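You operate a simulated robot arm through the tools that you are given. There is no shell and no other tool.

Carry out the task below with a simulated robot arm. There is one attempt and no reset: what you move stays moved.

JOB
Add one shot to the bag under the sugar hopper, stand it in its row and fit the orange clip.
Fine: the shuttle ends in the open. Set down upright: bag thirty-one.
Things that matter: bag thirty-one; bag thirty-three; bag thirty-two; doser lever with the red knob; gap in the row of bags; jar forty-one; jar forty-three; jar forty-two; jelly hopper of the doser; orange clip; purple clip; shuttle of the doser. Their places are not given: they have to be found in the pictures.

The check looks at the end state, three seconds after you hand in, the way a careful person would. Anything else that was tipped, shoved, dropped, spilled or broken makes it a failure.

ROBOT AND FRAMES
A 7-joint arm with a two-finger parallel gripper, fixed in place. Base frame: the origin is on the floor under the middle of its stand, x ahead of it, y to its left, z up; the work surface is at about z = 820. Units: mm, rad, N and s.
With the tool pointing down near the work surface it reaches from about 240 to 680 mm from the base axis. Its first joint turns from -1.152 to 1.152 rad. Payload 2.4 kg.
The TCP is the grasp point between the finger pads, 30 mm short of the fingertips. In the tool frame z runs along the fingers and y along their closing line. Largest opening 94 mm; finger width 28, thickness 10; the body of the gripper, 50 by 96 mm, starts 55 mm behind the TCP.
Orientation is told as [roll, pitch, yaw] about the base's x, y, z axes, in that order, counted from this pose: with the fingers straight down and closing along the base's y, the tool's x points along the base's -x, its y along +y and its z along -z.

CONTROLS
- The arm moves only by the tool send_rows. Its arguments are lists of equal length, an entry for each row: "delta_pos": the shift along the tool's x, y, z in units of 30 mm (1.0 is 30 mm), a list of three; "rotation": the turn, a rotation vector about the tool's x, y, z in units of 8 degrees (1.0 is 8 degrees), a list of three; "gripper": the finger opening in mm, from 0 to 94. In form: {"delta_pos": [[tx, ty, tz], ...], "rotation": [[wx, wy, wz], ...], "gripper": [gripper, ...]}. A call has 1 to 20 rows; each row shifts and turns the commanded pose from where the row before left it, along the tool's axes as they then stand. A call with a number of a shift or a turn outside -1 to 1 is refused whole. A row lasts 0.2 s, in which the tool goes at most 50 mm and 0.15 rad; a call with a longer step from one row to the next is refused whole, and so is a gripper value outside its range. A pose out of reach is approached as far as the arm can. The call stops where the force on the tool passes 40 N (or 10 N more than at its start, if that is more) or the arm is blocked; 0.2 s more then pass. The fingers move at their own pace (about 153 mm/s each) and stop on an object; they squeeze with about 30 N. The grip force told is the motor's: it shows also when the fingers shut on nothing. Time passes only in rows, and 0.2 s behind the last, so rows that do not move let the fingers close. It gives the time, the measured TCP pose, the force on the tool (base axes), the opening and the grip force at its end, in the units of the frame above (readings bear some noise), with the torque about the TCP (base axes, N m) and any sound that the robot's microphone picked up, and new pictures: "pictures" is both (left out), scene, wrist or none.
- Cameras (640 x 400 px; columns grow to the right, rows downward): "scene" is fixed at [49.4, 489.2, 1446]; the picture's right is [-0.68, -0.73, 0.00], its down [-0.45, 0.42, -0.79] and it looks along [0.58, -0.54, -0.61] (base axes); focal length 315 px, centre (320, 200). "wrist" rides on the gripper at [76, 14, -102] in the tool frame; the picture's right is [-0.18, 0.98, 0.00], its down [-0.75, -0.14, -0.64] and it looks along [-0.63, -0.12, 0.77] (tool axes); focal length 243 px, centre (320, 200).
- locate(camera, pixels): for up to 12 pixels [column, row] of the newest picture of that camera ("zoom" is the newest enlarged one), the place [x, y, z] in the base frame of the surface seen there, good to about 3 mm, but the place of the scene camera against the robot may be out by one fixed shift of up to 18 mm in any direction. The clock stands still meanwhile.
- enlarge(camera, box): a new picture of the part [left, top, right, bottom] of that camera's present view, enlarged. The clock stands still meanwhile.
- close_job(): hands the job in; it is judged then, once.

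Open the gripper and draw the arm clear of the work before you hand the job in, unless the task says otherwise.

The tools are called after "Call:" as a command line: name --argument value ..., lists and objects as JSON in quotes. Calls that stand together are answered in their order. send_rows: Moves the arm, as the interface text tells. Its arguments: {"type":"object","properties":{"delta_pos":{"type":"array","items":{"type":"array","items":{"type":"number"}}},"rotation":{"type":"array","items":{"type":"array","items":{"type":"number"}}},"gripper":{"type":"array","items":{"type":"number"}},"pictures":{"type":"string","enum":["both","scene","wrist","none"]}},"required":["delta_pos","rotation","gripper"]} The other tools are called the same way: locate (camera, pixels) gives the place of the surface under pixels of a picture; enlarge (camera, box) takes an enlarged picture of a part of a camera's view; close_job () hands the job in.

At the start:

```text
time: 0.0
tcp_pos: [425.0, 76.3, 1140.0]
tcp_rot: [0.0, -0.001, 0.0]
wrist_force: [0.7, -0.6, 0.6]
ft_torque: [0.01, 0.03, -0.01]
grip_width: 94.2
grip_force: 0.1
```

scene: 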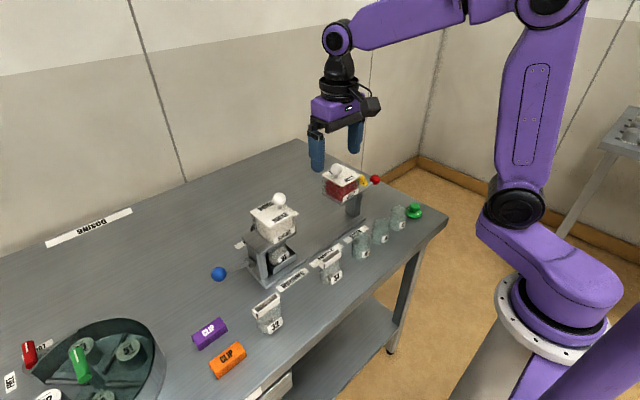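
wrist: 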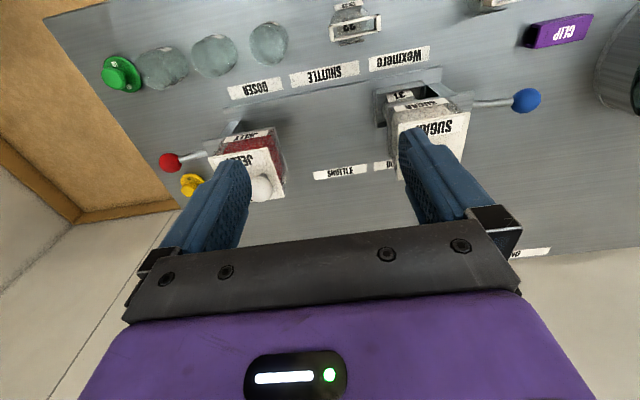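

I start by enlarging the scene to see the doser (around pixel 270,240) and the bags (270,310), (330,265).

Call:
enlarge --camera "scene" --box '[200, 150, 440, 300]'

Call:
enlarge --camera "wrist" --box '[300, 0, 640, 212]'

Call:
enlarge --camera "scene" --box '[160, 240, 400, 390]'

Call:
enlarge --camera "scene" --box '[0, 250, 240, 400]'

```text
2.67 times, centred on (320, 225) of scene
```

zoom: 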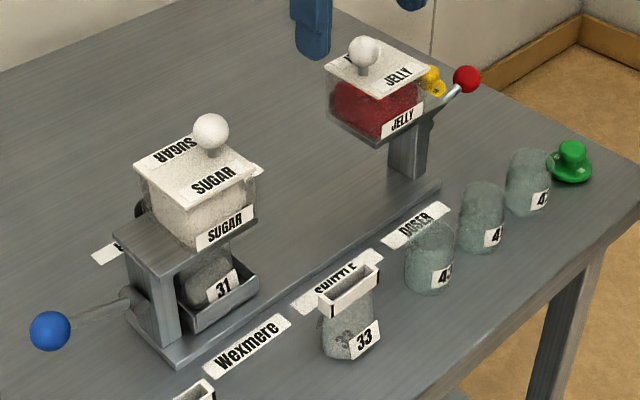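

```text
1.88 times, centred on (470, 106) of wrist
```

zoom: 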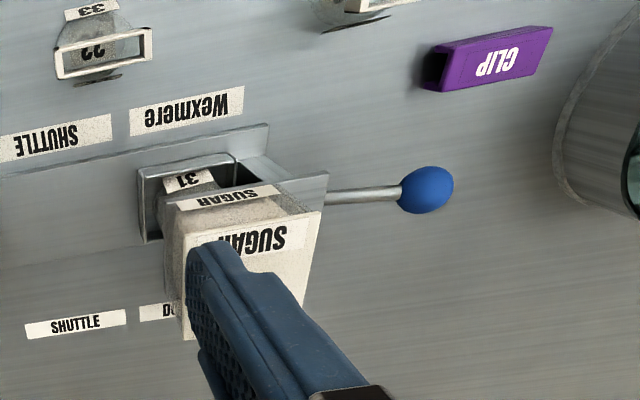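

```text
2.67 times, centred on (280, 315) of scene
```

zoom: 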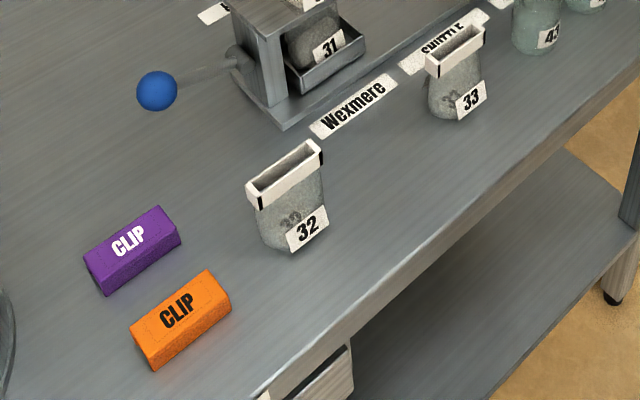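

```text
2.67 times, centred on (120, 325) of scene
```

zoom: 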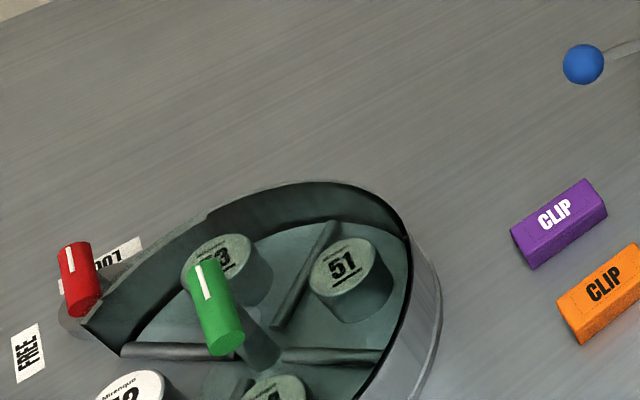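

The doser has a sugar hopper with a blue-knob lever and a jelly hopper with a red-knob lever; I need more detail of the labels and the rail, so I enlarge further and locate key points.

Call:
enlarge --camera "wrist" --box '[80, 0, 320, 210]'

Call:
enlarge --camera "scene" --box '[225, 180, 325, 300]'

Call:
enlarge --camera "scene" --box '[300, 150, 440, 250]'

Call:
locate --camera "scene" --pixels '[[280, 199], [276, 215], [218, 274], [336, 170], [376, 180], [328, 258], [267, 303], [210, 334], [228, 360], [398, 217], [381, 232], [361, 246]]'

```text
1.90 times, centred on (200, 105) of wrist
```

zoom: 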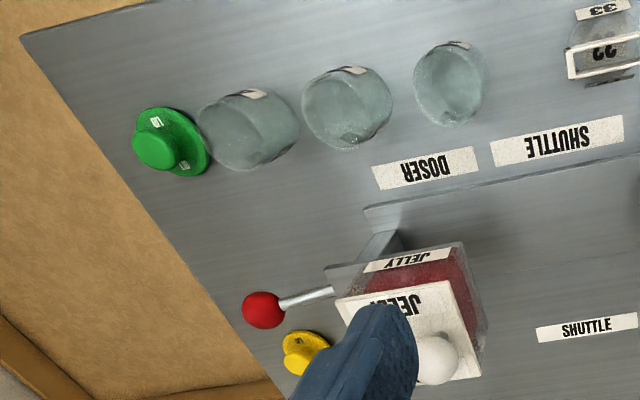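

```text
3.33 times, centred on (275, 240) of scene
```

zoom: 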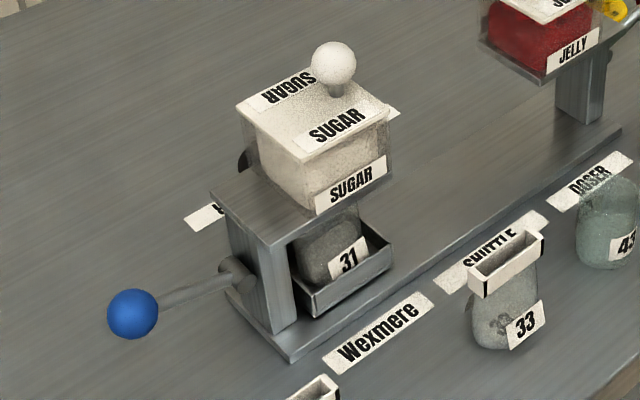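

```text
4.00 times, centred on (370, 200) of scene
```

zoom: 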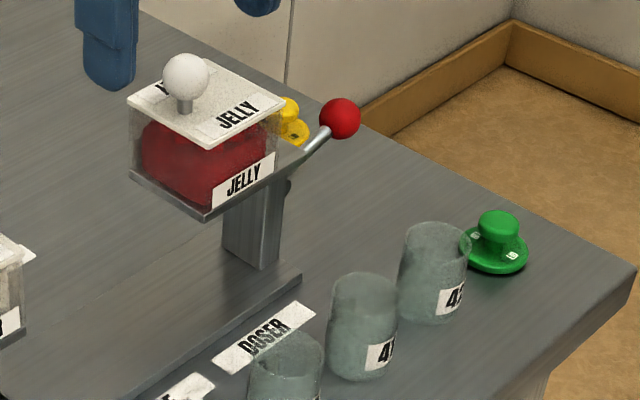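

```text
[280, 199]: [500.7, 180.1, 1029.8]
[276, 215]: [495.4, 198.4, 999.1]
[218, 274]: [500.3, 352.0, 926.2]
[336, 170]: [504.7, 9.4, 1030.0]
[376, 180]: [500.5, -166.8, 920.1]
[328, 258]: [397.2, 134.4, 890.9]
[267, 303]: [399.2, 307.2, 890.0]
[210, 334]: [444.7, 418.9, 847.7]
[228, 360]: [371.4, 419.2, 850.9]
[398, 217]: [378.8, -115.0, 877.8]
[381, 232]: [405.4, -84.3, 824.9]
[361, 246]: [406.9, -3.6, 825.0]
```

I locate points on the doser structure: lever pivots, posts, shuttle, rail, and bag 31.

Call:
enlarge --camera "scene" --box '[210, 220, 320, 290]'

Call:
locate --camera "scene" --pixels '[[245, 265], [240, 267], [232, 270], [253, 250], [275, 252], [262, 286], [300, 262], [292, 266], [270, 270], [280, 256], [258, 268], [262, 242]]'

Call:
locate --camera "scene" --pixels '[[340, 169], [340, 190], [352, 202], [365, 186], [368, 183], [354, 213], [365, 220], [320, 172], [352, 203], [366, 190], [358, 194], [371, 180]]'

```text
5.71 times, centred on (265, 255) of scene
```

zoom: 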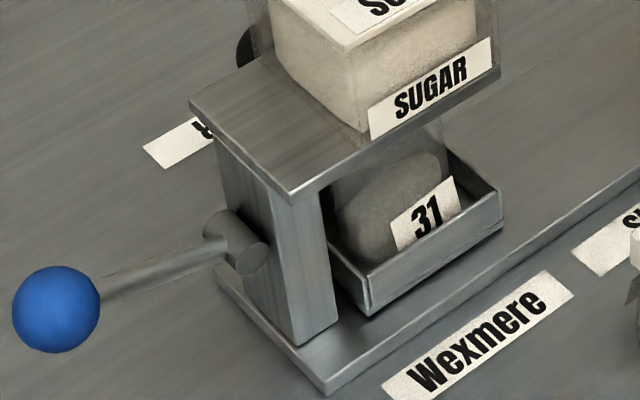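

```text
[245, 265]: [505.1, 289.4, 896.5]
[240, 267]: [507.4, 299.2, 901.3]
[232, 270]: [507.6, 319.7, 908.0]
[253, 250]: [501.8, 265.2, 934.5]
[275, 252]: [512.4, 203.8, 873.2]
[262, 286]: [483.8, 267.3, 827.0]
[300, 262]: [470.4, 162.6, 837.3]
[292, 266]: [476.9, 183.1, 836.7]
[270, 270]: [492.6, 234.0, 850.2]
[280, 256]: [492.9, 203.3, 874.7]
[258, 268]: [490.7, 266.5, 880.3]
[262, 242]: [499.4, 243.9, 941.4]
```

```text
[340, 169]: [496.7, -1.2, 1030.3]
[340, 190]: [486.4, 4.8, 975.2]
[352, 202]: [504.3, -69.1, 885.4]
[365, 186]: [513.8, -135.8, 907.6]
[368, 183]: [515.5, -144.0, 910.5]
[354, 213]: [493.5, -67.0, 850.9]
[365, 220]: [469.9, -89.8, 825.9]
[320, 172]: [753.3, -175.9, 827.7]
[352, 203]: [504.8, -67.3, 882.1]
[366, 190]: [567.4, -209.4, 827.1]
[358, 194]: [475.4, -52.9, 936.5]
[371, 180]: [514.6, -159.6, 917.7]
```

The blue lever pivots about a hub at about (505, 270, 895) with its knob at (500, 352, 926), so it swings in the y-z plane. I move the hand back and to the left for a closer wrist view of the sugar station.

Call:
send_rows --delta_pos '[[1, 0, 0], [1, 0.5, 0], [1, 1, 0], [0.8, 1, 0.4], [0.5, 1, 0.8], [0, 0.7, 0.8]]' --rotation '[[0, 0, 0], [0, 0, 0], [0, 0, 0], [0, 0, 0], [0, 0, 0], [0, 0, 0]]' --gripper '[94, 94, 94, 94, 94, 94]'

```text
time: 1.4
tcp_pos: [297.1, 203.7, 1077.1]
tcp_rot: [0.001, 0.0, 0.002]
wrist_force: [-0.1, 0.2, -0.3]
ft_torque: [0.01, 0.03, 0.0]
grip_width: 94.0
grip_force: 0.1
```

scene: 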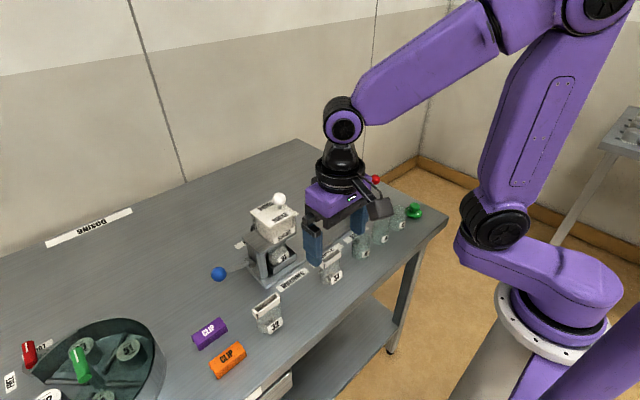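
wrist: 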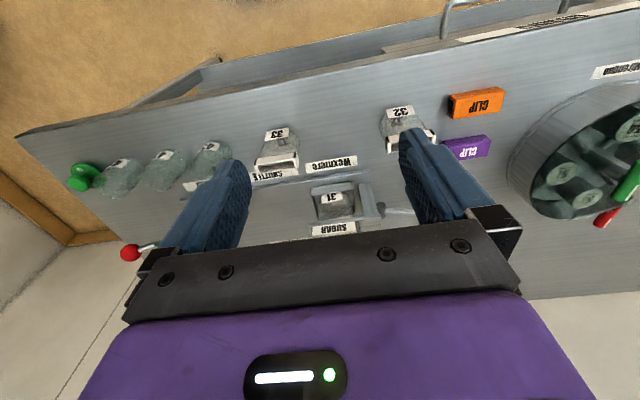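

The wrist view now shows bag 33 at (277,148), bag 32 at (402,125), bag 31 in the shuttle at (335,200). I enlarge these.

Call:
enlarge --camera "wrist" --box '[240, 90, 440, 240]'

Call:
enlarge --camera "wrist" --box '[360, 60, 560, 200]'

Call:
locate --camera "wrist" --pixels '[[285, 162], [275, 150], [475, 103], [467, 147], [334, 198], [335, 214], [333, 229], [330, 162], [265, 178], [360, 200], [401, 112], [214, 148]]'

```text
2.67 times, centred on (340, 165) of wrist
```

zoom: 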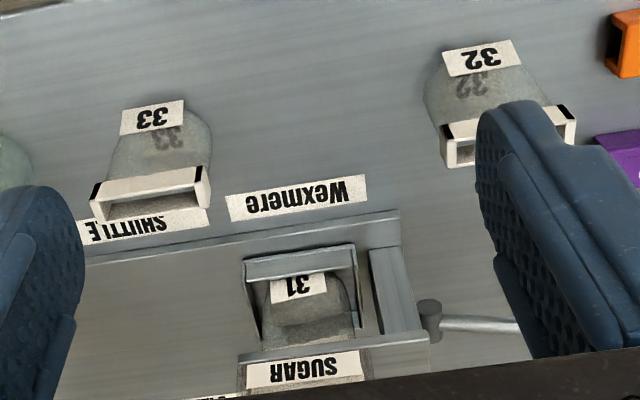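

```text
2.86 times, centred on (460, 130) of wrist
```

zoom: 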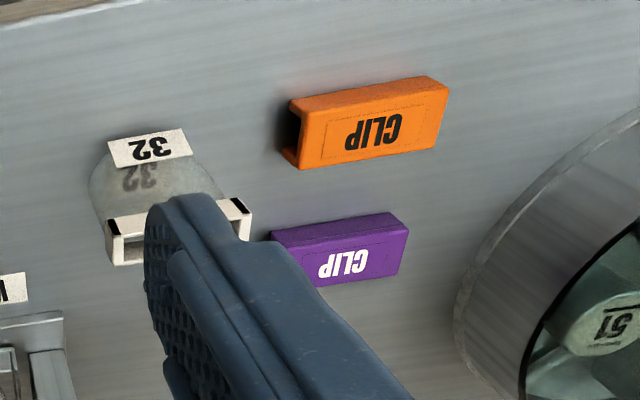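

```text
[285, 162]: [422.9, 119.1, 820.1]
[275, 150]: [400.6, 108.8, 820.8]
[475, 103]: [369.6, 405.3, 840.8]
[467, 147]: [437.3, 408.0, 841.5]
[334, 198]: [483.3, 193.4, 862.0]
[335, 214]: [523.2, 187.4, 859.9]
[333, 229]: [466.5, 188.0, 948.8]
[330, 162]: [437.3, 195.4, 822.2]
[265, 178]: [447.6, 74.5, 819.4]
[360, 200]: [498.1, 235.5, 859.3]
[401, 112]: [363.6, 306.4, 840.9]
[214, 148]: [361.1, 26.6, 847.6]
```

The clips look like channels with a slot at their end (orange at (475,103)). I move closer to inspect the orange clip and bag 32.

Call:
send_rows --delta_pos '[[0, 1, 0.5], [0, 1, 0.8], [0, 1, 0.9], [0, 0.6, 1.0]]' --rotation '[[0, 0, 0], [0, 0, 0], [0, 0, 0], [0, 0, 0]]' --gripper '[94, 94, 94, 94]'

Call:
enlarge --camera "wrist" --box '[220, 40, 460, 190]'

```text
time: 2.4
tcp_pos: [297.2, 309.4, 985.6]
tcp_rot: [0.0, 0.0, 0.001]
wrist_force: [0.8, -0.3, -0.2]
ft_torque: [0.0, 0.0, 0.01]
grip_width: 94.0
grip_force: 0.0
```

scene: 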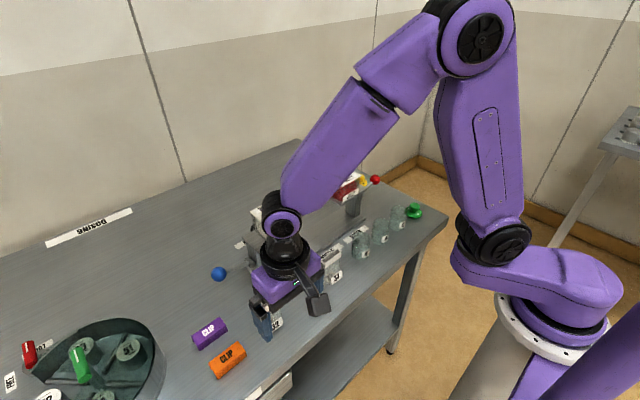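
wrist: 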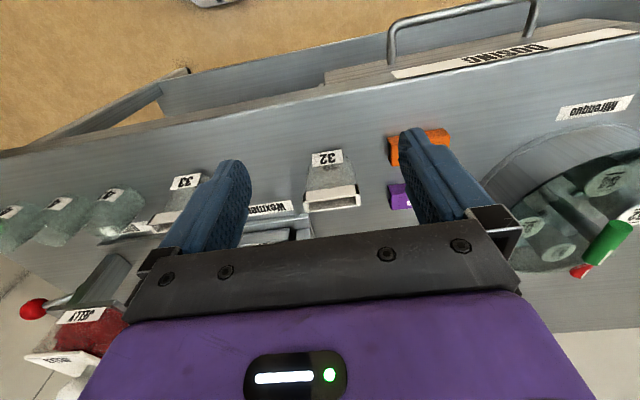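

```text
2.67 times, centred on (340, 115) of wrist
```

zoom: 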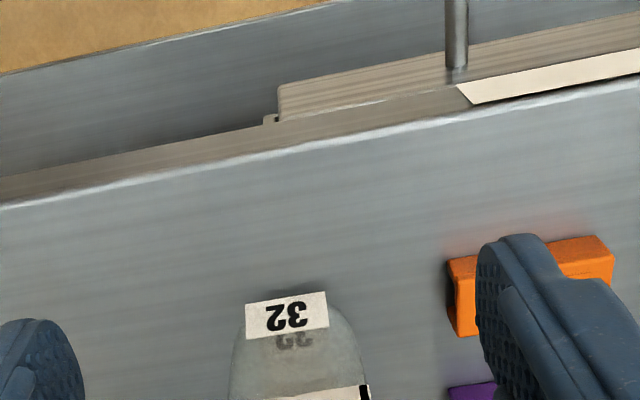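

The finger hides the orange clip; I turn the hand 90° (yaw +90°) so that the camera looks along +y at the clip's end face, which is also the yaw I need for grasping bags and clips across x.

Call:
send_rows --delta_pos '[[0, 0, 0], [0, 0, 0], [0, 0, 0], [0, 0, 0], [0, 0, 0], [0, 0, 0], [0, 0, 0], [0, 0, 0], [0, 0, 0], [0, 0, 0], [0, 0, 0], [0, 0, 0], [0, 0, 0]]' --rotation '[[0, 0, -1], [0, 0, -1], [0, 0, -1], [0, 0, -1], [0, 0, -1], [0, 0, -1], [0, 0, -1], [0, 0, -1], [0, 0, -1], [0, 0, -1], [0, 0, -1], [0, 0, -0.25], [0, 0, 0]]' --gripper '[94, 94, 94, 94, 94, 94, 94, 94, 94, 94, 94, 94, 94]'

Call:
enlarge --camera "wrist" --box '[200, 60, 440, 210]'

```text
time: 5.2
tcp_pos: [296.7, 310.3, 983.4]
tcp_rot: [0.0, -0.002, 1.57]
wrist_force: [0.9, 0.0, -0.7]
ft_torque: [0.01, -0.02, 0.0]
grip_width: 94.0
grip_force: 0.1
```

scene: 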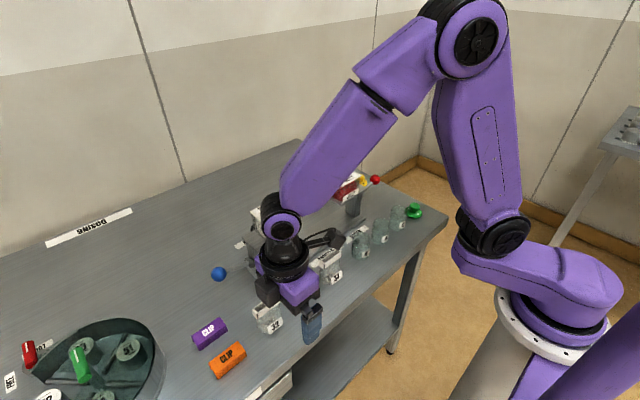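
wrist: 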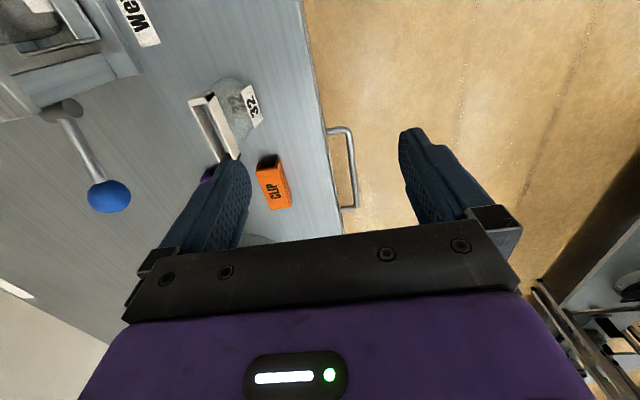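

```text
2.67 times, centred on (320, 135) of wrist
```

zoom: 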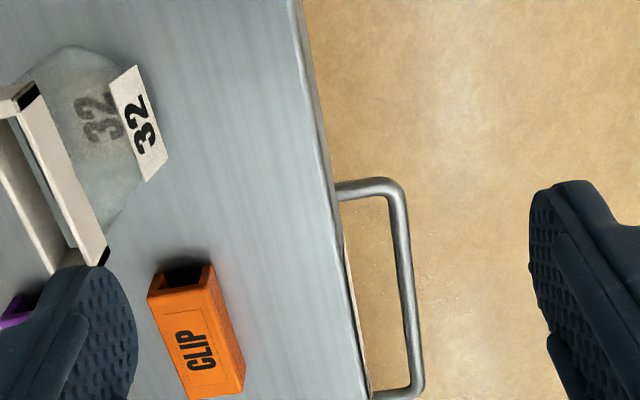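

The clip's end facing -y shows a dark hollow with two side walls: an inverted channel. I move over toward x≈385 for a closer look at the clip, bag 32's mouth frame and the lever.

Call:
send_rows --delta_pos '[[0, -1, 0], [0, -1, 0], [0, -0.93, 0]]' --rotation '[[0, 0, 0], [0, 0, 0], [0, 0, 0]]' --gripper '[94, 94, 94]' --pictures "wrist"

Call:
enlarge --camera "wrist" --box '[240, 60, 480, 210]'

```text
time: 6.0
tcp_pos: [383.4, 311.1, 981.9]
tcp_rot: [-0.001, 0.0, 1.57]
wrist_force: [-0.1, 0.1, 0.1]
ft_torque: [-0.01, 0.01, -0.01]
grip_width: 94.1
grip_force: 0.1
```

wrist: 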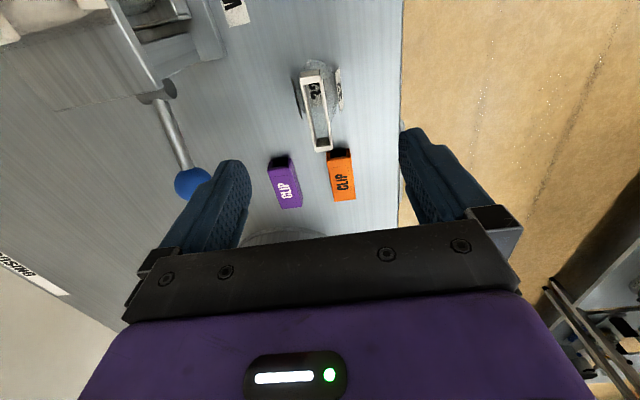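

```text
2.67 times, centred on (360, 135) of wrist
```

zoom: 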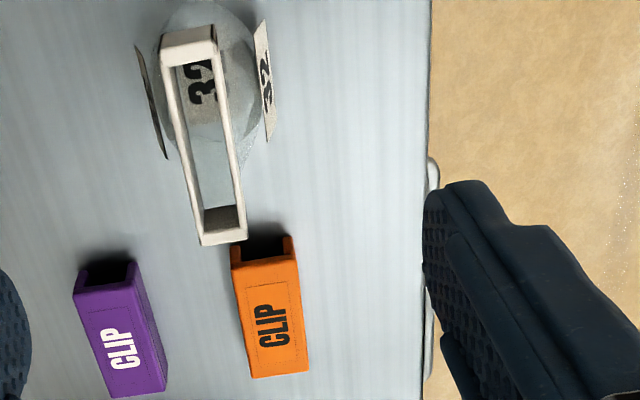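

Now the mouth frame of bag 32 and the clips are clearly visible; I locate their edges in the zoom picture.

Call:
locate --camera "zoom" --pixels '[[188, 42], [222, 238], [167, 60], [213, 40], [240, 225], [200, 240], [272, 320], [236, 265], [296, 258], [252, 374], [308, 370], [120, 340]]'

Call:
locate --camera "wrist" --pixels '[[192, 181], [168, 120], [158, 92], [143, 98], [172, 85], [140, 60], [180, 30], [165, 35], [284, 159], [340, 160], [190, 183], [285, 185]]'

```text
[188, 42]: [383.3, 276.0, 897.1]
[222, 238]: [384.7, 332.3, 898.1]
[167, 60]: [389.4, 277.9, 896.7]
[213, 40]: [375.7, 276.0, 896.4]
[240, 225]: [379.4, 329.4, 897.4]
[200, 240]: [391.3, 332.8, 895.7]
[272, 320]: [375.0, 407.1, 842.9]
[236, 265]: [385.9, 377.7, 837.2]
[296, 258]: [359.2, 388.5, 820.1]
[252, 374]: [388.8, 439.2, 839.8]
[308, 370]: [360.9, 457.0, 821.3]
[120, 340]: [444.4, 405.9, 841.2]
```

```text
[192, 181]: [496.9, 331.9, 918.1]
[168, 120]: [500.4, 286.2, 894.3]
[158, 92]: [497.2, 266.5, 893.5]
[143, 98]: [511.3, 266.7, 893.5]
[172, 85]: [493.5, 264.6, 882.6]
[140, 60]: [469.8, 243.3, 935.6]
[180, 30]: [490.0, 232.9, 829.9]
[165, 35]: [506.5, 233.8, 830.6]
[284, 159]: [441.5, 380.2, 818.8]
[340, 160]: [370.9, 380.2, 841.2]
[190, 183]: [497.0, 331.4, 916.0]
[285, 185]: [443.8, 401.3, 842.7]
```

Clip: centre ≈ (374.5, 408), top z 842; bag frame: 15 × 60 mm, top z 897. Next I return the hand to yaw 0 and tilt it to get a low frontal view of the shuttle under the sugar hopper.

Call:
send_rows --delta_pos '[[0, 0, 0], [0, 0, 0], [0, 0, 0], [0, 0, 0], [0, 0, 0], [0, 0, 0], [0, 0, 0], [0, 0, 0], [0, 0, 0], [0, 0, 0], [0, 0, 0], [0, 0, 0], [0.7, -0.9, 0], [0.7, -0.9, 0], [0.7, -0.9, 0], [0.67, -1, 0]]' --rotation '[[0, 0, 1], [0, 0, 1], [0, 0, 1], [0, 0, 1], [0, 0, 1], [0, 0, 1], [0, 0, 1], [0, 0, 1], [0, 0, 1], [0, 0, 1], [0, 0, 1], [0, 0, 0.25], [0, 0, 0], [0, 0, 0], [0, 0, 0], [0, 0, 0]]' --gripper '[94, 94, 94, 94, 94, 94, 94, 94, 94, 94, 94, 94, 60, 30, 0, 0]' --pictures "none"

Call:
send_rows --delta_pos '[[0, 0, 0], [0, 0, 0], [0, 0, 0], [0, 0, 0], [0, 0, 0]]' --rotation '[[0, -1, 0], [0, -1, 0], [0, -1, 0], [0, -1, 0], [0, -0.4, 0]]' --gripper '[0, 0, 0, 0, 0]'

```text
time: 9.4
tcp_pos: [301.7, 198.5, 981.7]
tcp_rot: [0.002, -0.001, 0.0]
wrist_force: [-1.5, -0.2, -0.2]
ft_torque: [0.01, -0.02, -0.01]
grip_width: 0.0
grip_force: 30.2
```

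```text
time: 10.6
tcp_pos: [302.0, 197.9, 982.3]
tcp_rot: [-0.023, -0.551, 0.007]
wrist_force: [0.1, 0.1, 0.0]
ft_torque: [0.02, 0.0, 0.01]
grip_width: 0.0
grip_force: 30.0
out of reach, approached as far as the arm can: row 3
```

scene: 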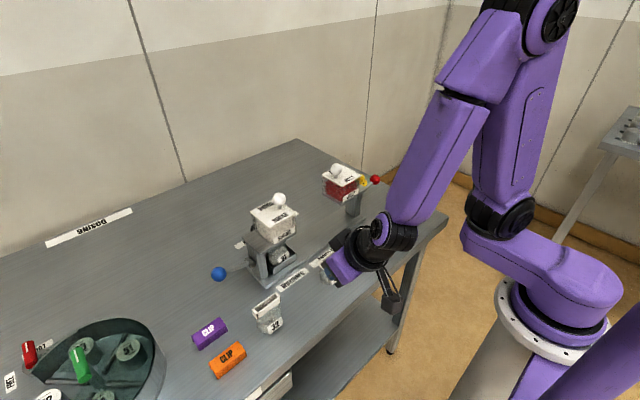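
wrist: 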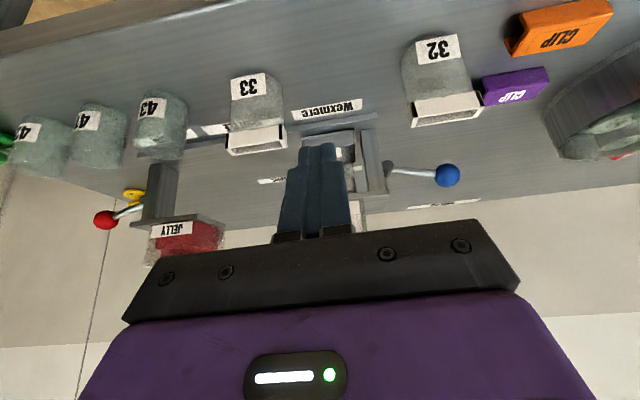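

The closed fingers block the shuttle view at (335,170); I open them and enlarge.

Call:
send_rows --delta_pos '[[0, 0, 0], [0, 0, 0], [0, 0, 0]]' --rotation '[[0, 0, 0], [0, 0, 0], [0, 0, 0]]' --gripper '[94, 94, 94]' --pictures "wrist"

Call:
enlarge --camera "wrist" --box '[220, 90, 400, 230]'

```text
time: 11.4
tcp_pos: [301.3, 196.9, 982.5]
tcp_rot: [-0.024, -0.55, 0.008]
wrist_force: [-0.1, 0.2, -0.1]
ft_torque: [0.01, 0.02, -0.01]
grip_width: 94.2
grip_force: 0.1
```

wrist: 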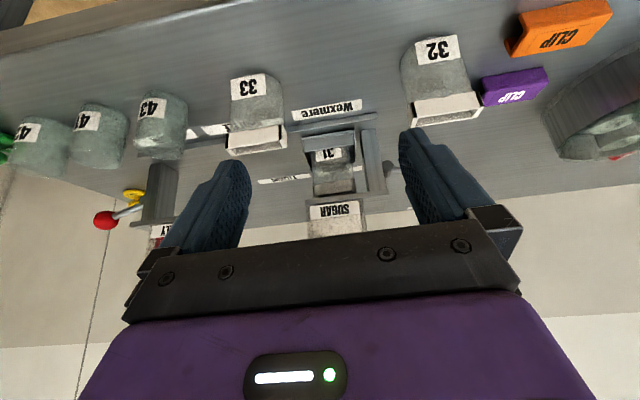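

```text
2.86 times, centred on (310, 160) of wrist
```

zoom: 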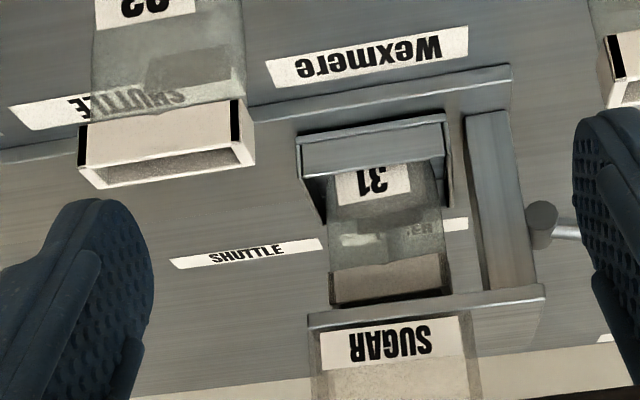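

Clear view now: shuttle tray with bag 31, post at right, shelf above. I locate the tray's walls, the bag frame, the post, and the shelf edge in the zoom.

Call:
locate --camera "zoom" --pixels '[[300, 145], [443, 120], [305, 170], [443, 150], [320, 215], [448, 180], [475, 120], [515, 110], [340, 290], [440, 280], [315, 318], [540, 292]]'

Call:
locate --camera "zoom" --pixels '[[370, 185], [540, 220], [530, 240], [270, 115], [500, 75], [372, 130], [320, 330], [460, 318], [305, 200], [450, 200], [460, 160], [280, 200]]'

```text
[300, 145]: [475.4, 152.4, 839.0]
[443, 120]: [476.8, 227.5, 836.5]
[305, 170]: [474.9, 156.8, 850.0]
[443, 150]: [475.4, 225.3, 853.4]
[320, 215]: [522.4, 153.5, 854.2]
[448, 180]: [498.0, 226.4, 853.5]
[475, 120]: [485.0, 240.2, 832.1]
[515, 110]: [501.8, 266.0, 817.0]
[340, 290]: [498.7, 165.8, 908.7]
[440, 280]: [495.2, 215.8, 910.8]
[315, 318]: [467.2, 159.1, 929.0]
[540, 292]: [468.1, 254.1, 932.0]
```

```text
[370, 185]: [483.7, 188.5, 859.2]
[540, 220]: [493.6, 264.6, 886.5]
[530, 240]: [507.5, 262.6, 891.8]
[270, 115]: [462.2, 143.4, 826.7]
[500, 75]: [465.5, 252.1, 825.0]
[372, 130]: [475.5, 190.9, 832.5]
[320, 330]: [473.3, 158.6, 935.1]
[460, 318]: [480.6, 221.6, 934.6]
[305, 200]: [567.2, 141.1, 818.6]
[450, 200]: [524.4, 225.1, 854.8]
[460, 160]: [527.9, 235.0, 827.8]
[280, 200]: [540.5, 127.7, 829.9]
```

The shuttle tray spans y 152–228, front wall x≈475, top z≈853; post front corner x≈485, y 240; shelf edge x≈467, z≈929. Plan: press the blue lever once, then push the tray's +y front corner toward -y. I untilt now and move toward the blue knob to measure it.

Call:
send_rows --delta_pos '[[0, 0, 0], [0, 0, 0], [0, 0, 0], [0, 0, 0], [-0.5, 1, 0], [-0.5, 1, 0], [-0.5, 1, 0], [-0.5, 1, -0.3], [-0.5, 0.77, -0.3]]' --rotation '[[0, 1, 0], [0, 1, 0], [0, 1, 0], [0.15, 0.94, 0], [0, 0, 0], [0, 0, 0], [0, 0, 0], [0, 0, 0], [0, 0, 0]]' --gripper '[94, 94, 94, 94, 94, 94, 94, 94, 94]'

Call:
enlarge --camera "wrist" --box '[200, 80, 440, 230]'

```text
time: 13.4
tcp_pos: [376.5, 337.4, 994.2]
tcp_rot: [-0.04, 0.002, -0.008]
wrist_force: [-0.1, 0.0, 0.1]
ft_torque: [0.03, -0.02, -0.01]
grip_width: 94.0
grip_force: 0.1
```

scene: 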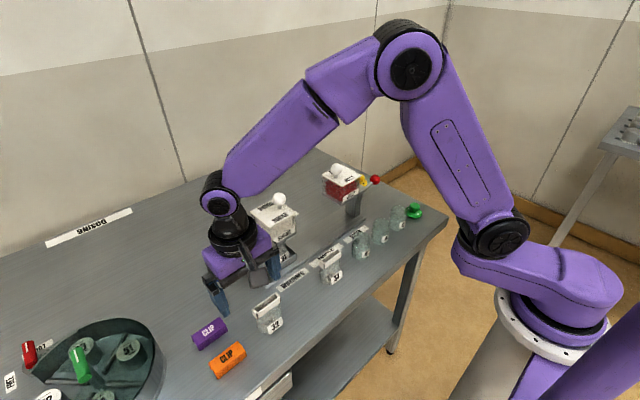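
wrist: 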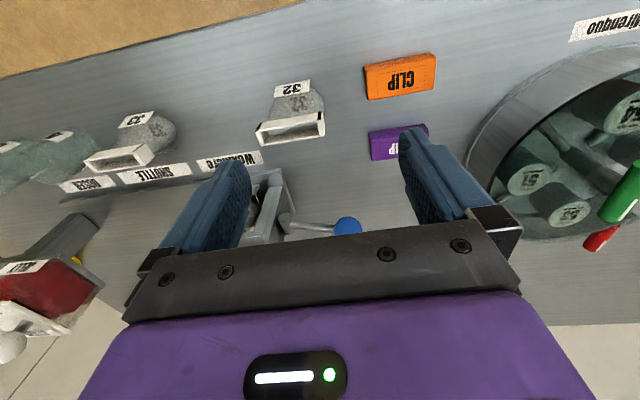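

```text
2.67 times, centred on (320, 155) of wrist
```

zoom: 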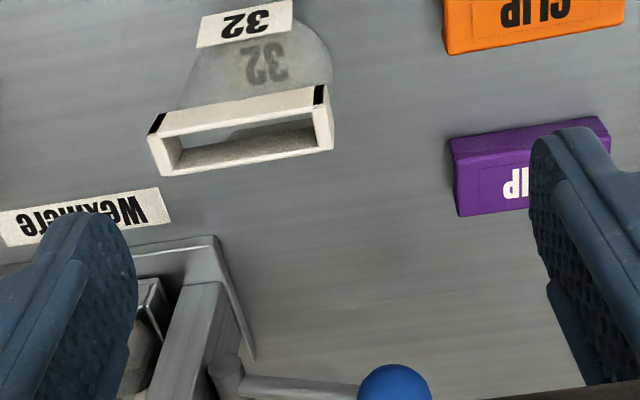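

Roll is off by -0.04 rad; I correct this, and locate the knob at (347,226) and the hub.

Call:
locate --camera "wrist" --pixels '[[347, 220], [338, 222], [356, 222], [347, 228], [345, 232], [284, 219], [287, 226], [310, 227], [325, 228], [270, 240], [265, 200], [285, 185]]'

Call:
send_rows --delta_pos '[[0, 0, 0], [-0.5, 0, -0.5], [0, 0, -0.5], [0, 0, 0]]' --rotation '[[-0.286, 0, 0], [0, 0, 0], [0, 0, 0], [0, 0, 0]]' --gripper '[94, 94, 94, 94]' --pictures "wrist"

```text
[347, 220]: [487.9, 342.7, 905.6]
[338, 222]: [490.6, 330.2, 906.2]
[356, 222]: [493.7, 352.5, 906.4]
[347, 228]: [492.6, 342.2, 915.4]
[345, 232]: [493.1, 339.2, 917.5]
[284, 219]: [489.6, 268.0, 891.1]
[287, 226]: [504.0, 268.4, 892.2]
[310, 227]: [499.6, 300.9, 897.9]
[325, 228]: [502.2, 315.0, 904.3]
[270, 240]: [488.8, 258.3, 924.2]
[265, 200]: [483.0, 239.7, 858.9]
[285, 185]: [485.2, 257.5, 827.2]
```

```text
time: 14.4
tcp_pos: [391.9, 336.4, 1024.4]
tcp_rot: [-0.001, 0.001, -0.006]
wrist_force: [-0.1, 0.7, 0.8]
ft_torque: [0.01, 0.01, 0.02]
grip_width: 94.1
grip_force: 0.0
```

wrist: 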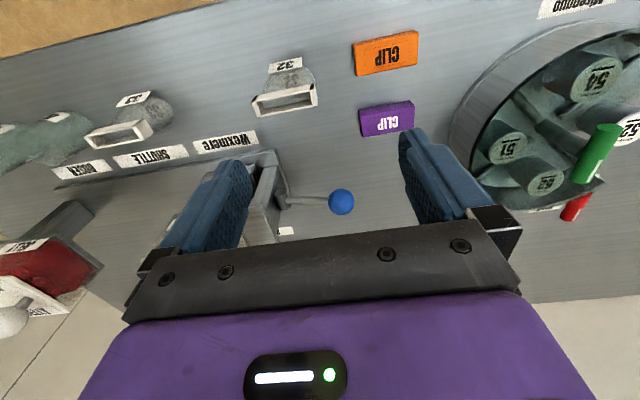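

The knob centre is about (501, 342, 911) with radius ~13; I refine with this clearer view of the knob at (341,201).

Call:
locate --camera "wrist" --pixels '[[341, 201], [332, 201], [350, 201], [341, 192], [341, 211], [320, 201], [305, 200], [290, 200], [284, 192], [281, 180], [290, 204], [268, 215]]'

Call:
enlarge --camera "wrist" --box '[240, 140, 400, 240]'

```text
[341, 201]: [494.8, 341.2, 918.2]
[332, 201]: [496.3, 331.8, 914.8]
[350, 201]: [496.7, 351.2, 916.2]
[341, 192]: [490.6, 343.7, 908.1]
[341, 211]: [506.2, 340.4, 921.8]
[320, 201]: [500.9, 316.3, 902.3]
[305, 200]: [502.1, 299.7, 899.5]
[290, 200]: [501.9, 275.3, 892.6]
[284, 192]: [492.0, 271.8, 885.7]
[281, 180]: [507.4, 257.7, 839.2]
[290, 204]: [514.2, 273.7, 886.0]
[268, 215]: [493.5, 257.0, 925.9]
```

```text
4.00 times, centred on (320, 190) of wrist
```

zoom: 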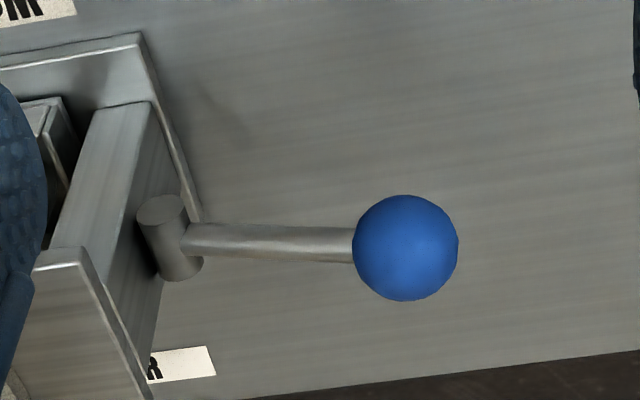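

The hub axis is along x, so the lever swings down about it. I close the fingers and move to hover above the knob (502, 343), tips about 20 mm above it.

Call:
send_rows --delta_pos '[[-0.917, 0.055, 0], [-0.917, 0.055, 0.3], [-0.917, 0.055, 0.65], [-0.917, 0.055, 0.68], [0, 0, 0]]' --rotation '[[0, 0, 0], [0, 0, 0], [0, 0, 0], [0, 0, 0], [0, 0, 0]]' --gripper '[50, 20, 0, 0, 0]'

```text
time: 15.6
tcp_pos: [500.9, 343.5, 977.6]
tcp_rot: [-0.001, 0.003, -0.003]
wrist_force: [0.3, -0.1, 0.7]
ft_torque: [0.01, 0.0, 0.01]
grip_width: 0.1
grip_force: 30.2
```

scene: 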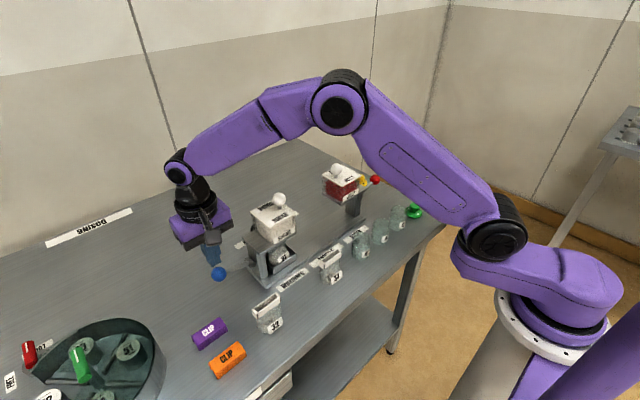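
wrist: 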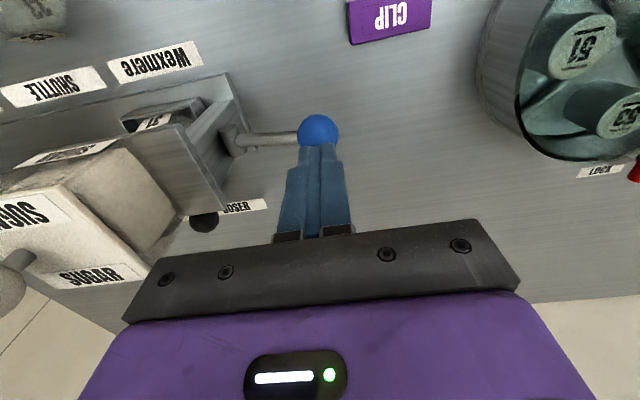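

There's a dark round object at (205,221) behind the sugar station; I check what it is before pressing.

Call:
enlarge --camera "wrist" --box '[100, 80, 340, 260]'

Call:
locate --camera "wrist" --pixels '[[205, 221], [195, 220], [213, 224], [205, 212], [318, 128], [318, 118], [10, 285], [60, 200], [190, 210], [245, 205], [130, 160], [30, 210]]'

Call:
enlarge --camera "scene" --box '[220, 180, 320, 290]'

```text
2.22 times, centred on (220, 170) of wrist
```

zoom: 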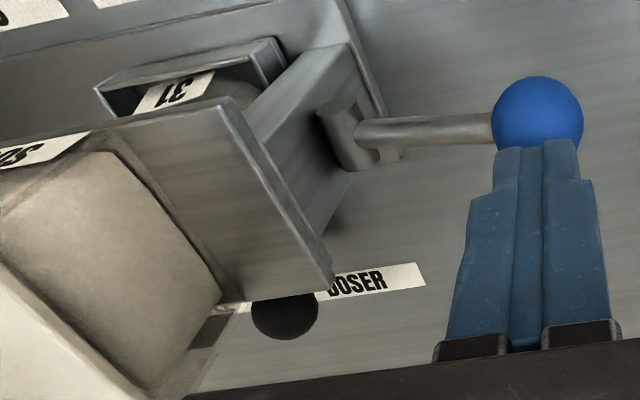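

```text
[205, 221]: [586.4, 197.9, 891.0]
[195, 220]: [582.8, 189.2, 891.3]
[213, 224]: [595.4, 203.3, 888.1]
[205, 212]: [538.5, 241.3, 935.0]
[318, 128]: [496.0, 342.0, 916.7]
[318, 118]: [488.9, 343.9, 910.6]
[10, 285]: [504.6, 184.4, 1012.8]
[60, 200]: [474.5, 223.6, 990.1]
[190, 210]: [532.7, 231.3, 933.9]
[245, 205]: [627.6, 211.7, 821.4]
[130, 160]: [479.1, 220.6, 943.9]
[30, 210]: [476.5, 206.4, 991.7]
```

```text
3.64 times, centred on (270, 235) of scene
```

zoom: 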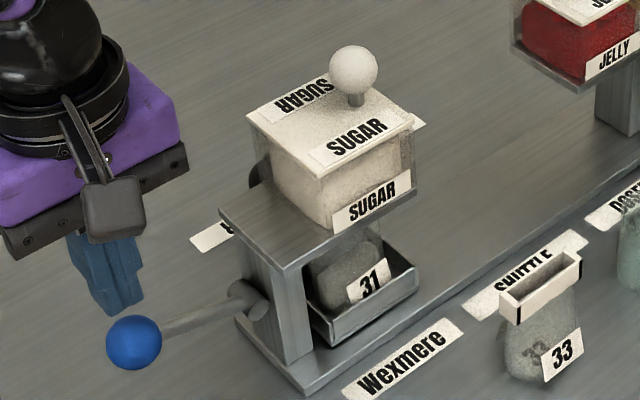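

The dark ball at about (592, 190, 888) lies right behind the shuttle – likely the shuttle's handle. First the dose: I press the blue knob down with the closed fingertips in small steps, watching force and sound.

Call:
send_rows --delta_pos '[[0, 0, 0.4], [0, 0, 0.4], [0, 0, 0.4], [0, 0, 0.33]]' --rotation '[[0, 0, 0], [0, 0, 0], [0, 0, 0], [0, 0, 0]]' --gripper '[0, 0, 0, 0]'

```text
time: 16.6
tcp_pos: [504.1, 344.5, 929.7]
tcp_rot: [-0.001, 0.004, -0.005]
wrist_force: [-1.3, -0.1, 1.5]
ft_torque: [0.01, 0.0, 0.0]
grip_width: 0.0
grip_force: 30.2
```

scene: 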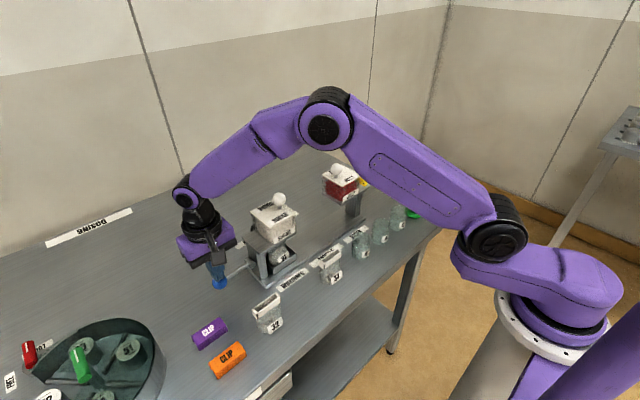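
wrist: 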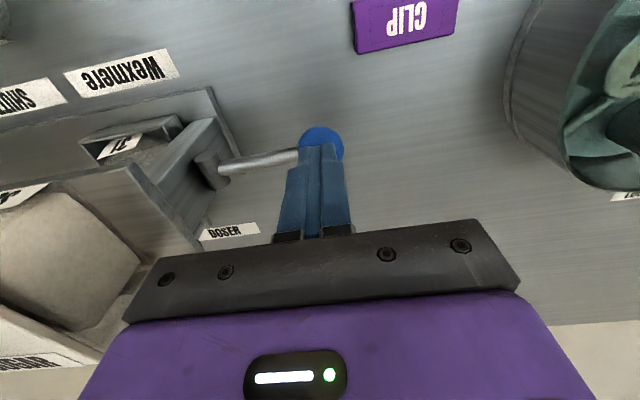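

The tips are at z≈900 and the knob has moved down with almost no force. I continue pressing.

Call:
send_rows --delta_pos '[[0, 0, 0.4], [0, 0, 0.4], [0, 0, 0.2]]' --rotation '[[0, 0, 0], [0, 0, 0], [0, 0, 0]]' --gripper '[0, 0, 0]'

```text
time: 17.3
tcp_pos: [502.7, 343.6, 910.1]
tcp_rot: [0.0, 0.001, -0.008]
wrist_force: [-6.4, -4.6, 13.3]
ft_torque: [-0.16, 0.19, -0.02]
grip_width: 0.0
grip_force: 30.1
stopped in row 3: the force on the tool passed its limit at 51 N (the readings are from after the stop); the commanded pose is now the measured one
```

scene: 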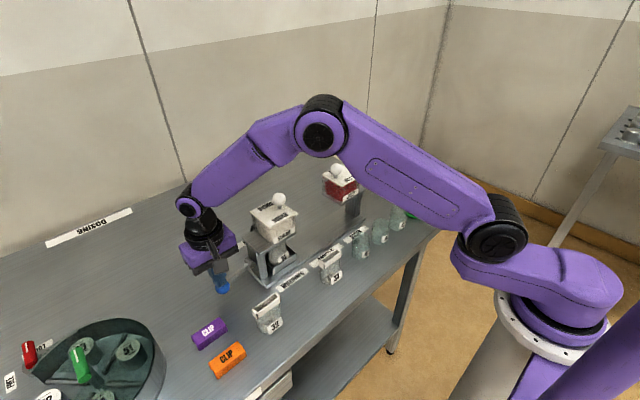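
wrist: 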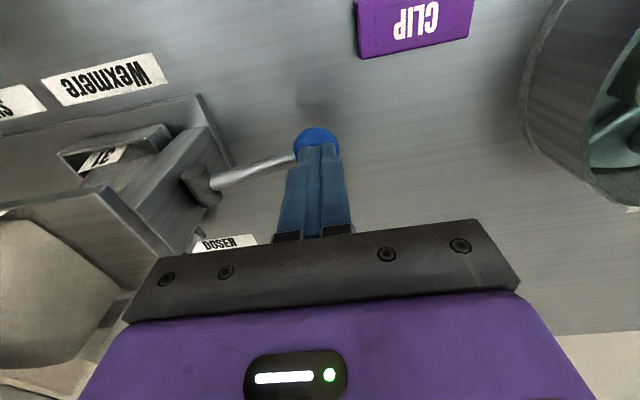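

The lever hit its end stop (knob centre ≈ z 867). I look at bag 31 and the hopper before releasing.

Call:
enlarge --camera "scene" --box '[220, 180, 320, 290]'

Call:
enlarge --camera "wrist" --box '[0, 70, 240, 290]'

```text
3.64 times, centred on (270, 235) of scene
```

zoom: 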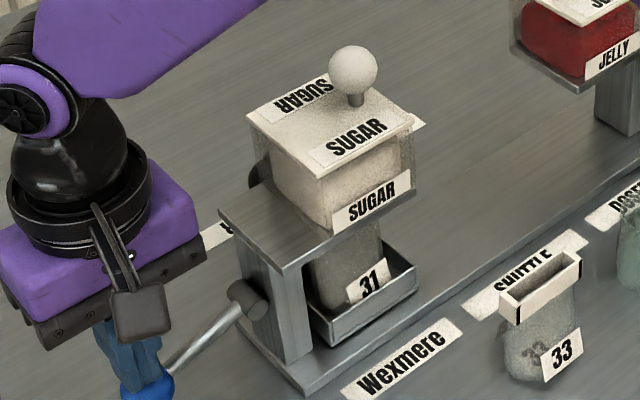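

```text
1.82 times, centred on (120, 180) of wrist
```

zoom: 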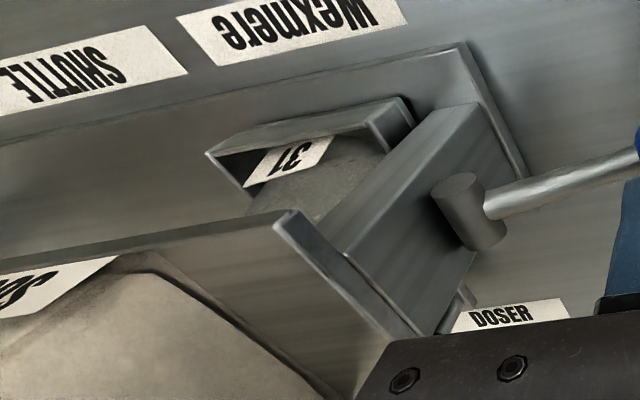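

The bag's fill appears changed (fuller look). Now I raise the fingers and see whether the lever springs back.

Call:
send_rows --delta_pos '[[0, 0, -0.5], [0, 0, -0.7], [0, 0, -1], [0, 0, -0.5], [0, 0, 0]]' --rotation '[[0, 0, 0], [0, 0, 0], [0, 0, 0], [0, 0, 0], [0, 0, 0]]' --gripper '[0, 0, 0, 0, 0]'

Call:
enlarge --camera "scene" --box '[190, 180, 320, 290]'

```text
time: 18.5
tcp_pos: [500.0, 341.6, 988.4]
tcp_rot: [0.003, 0.001, -0.006]
wrist_force: [0.2, 0.0, 1.0]
ft_torque: [-0.02, 0.01, -0.06]
grip_width: 0.1
grip_force: 29.8
```

scene: 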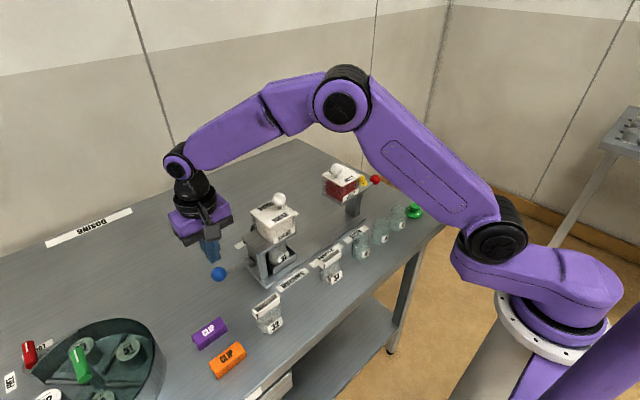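
wrist: 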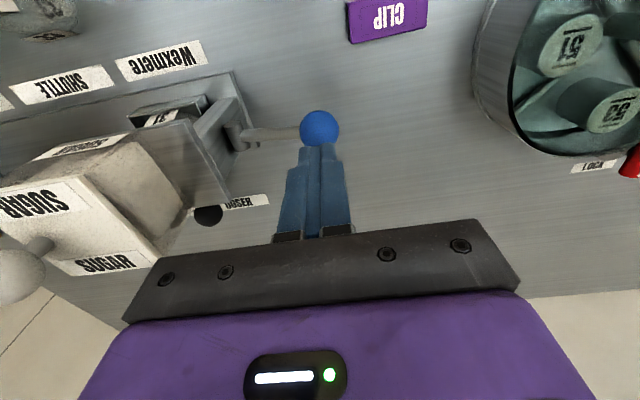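

```text
3.64 times, centred on (255, 235) of scene
```

zoom: 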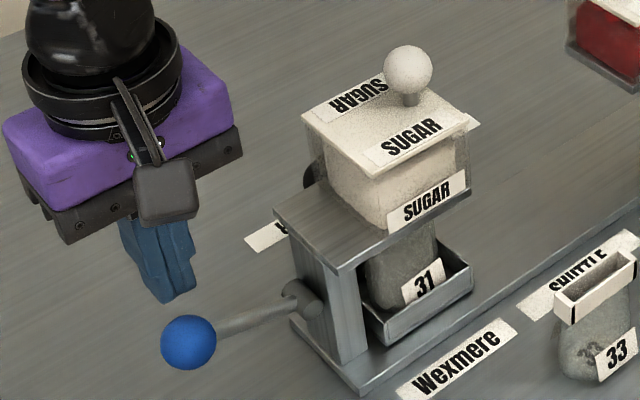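

The lever sprang back up and one full stroke was made. Now I turn the hand to yaw -90° (camera on the +y side looking toward -y) and move behind the sugar station to inspect the black ball.

Call:
send_rows --delta_pos '[[0, 0, -0.2], [0, 0, -0.2], [0, 0, 0], [0, 0, 0], [0, 0, 0], [0, 0, 0], [0, 0, 0], [0, 0, 0], [0, 0, 0], [0, 0, 0], [0, 0, 0], [0, 0, 0], [-0.37, 0.79, 0], [-0.37, 0.79, 0], [-0.37, 0.79, 0], [-0.37, 0.79, 0]]' --rotation '[[0, 0, 1], [0, 0, 1], [0, 0, 1], [0, 0, 1], [0, 0, 1], [0, 0, 1], [0, 0, 1], [0, 0, 1], [0, 0, 1], [0, 0, 1], [0, 0, 1], [0, 0, 0.25], [0, 0, 0], [0, 0, 0], [0, 0, 0], [0, 0, 0]]' --gripper '[0, 0, 0, 0, 0, 0, 0, 0, 0, 0, 0, 0, 0, 0, 0, 0]'

```text
time: 21.9
tcp_pos: [596.4, 299.5, 1001.1]
tcp_rot: [0.0, 0.003, -1.579]
wrist_force: [-0.1, -0.1, -0.7]
ft_torque: [0.0, 0.01, -0.02]
grip_width: 0.2
grip_force: 30.1
```

scene: 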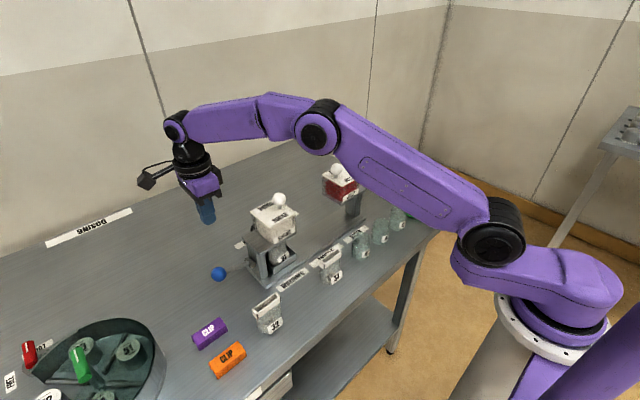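
wrist: 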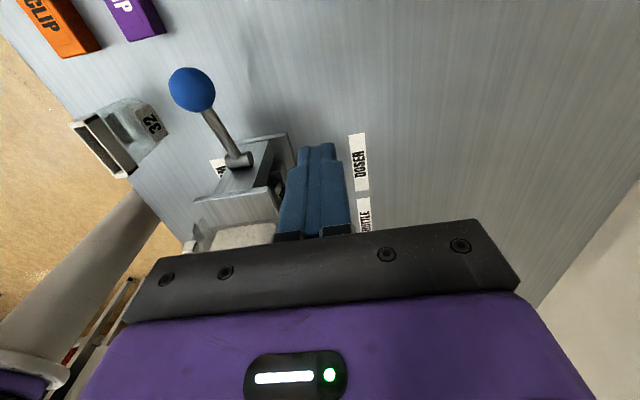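

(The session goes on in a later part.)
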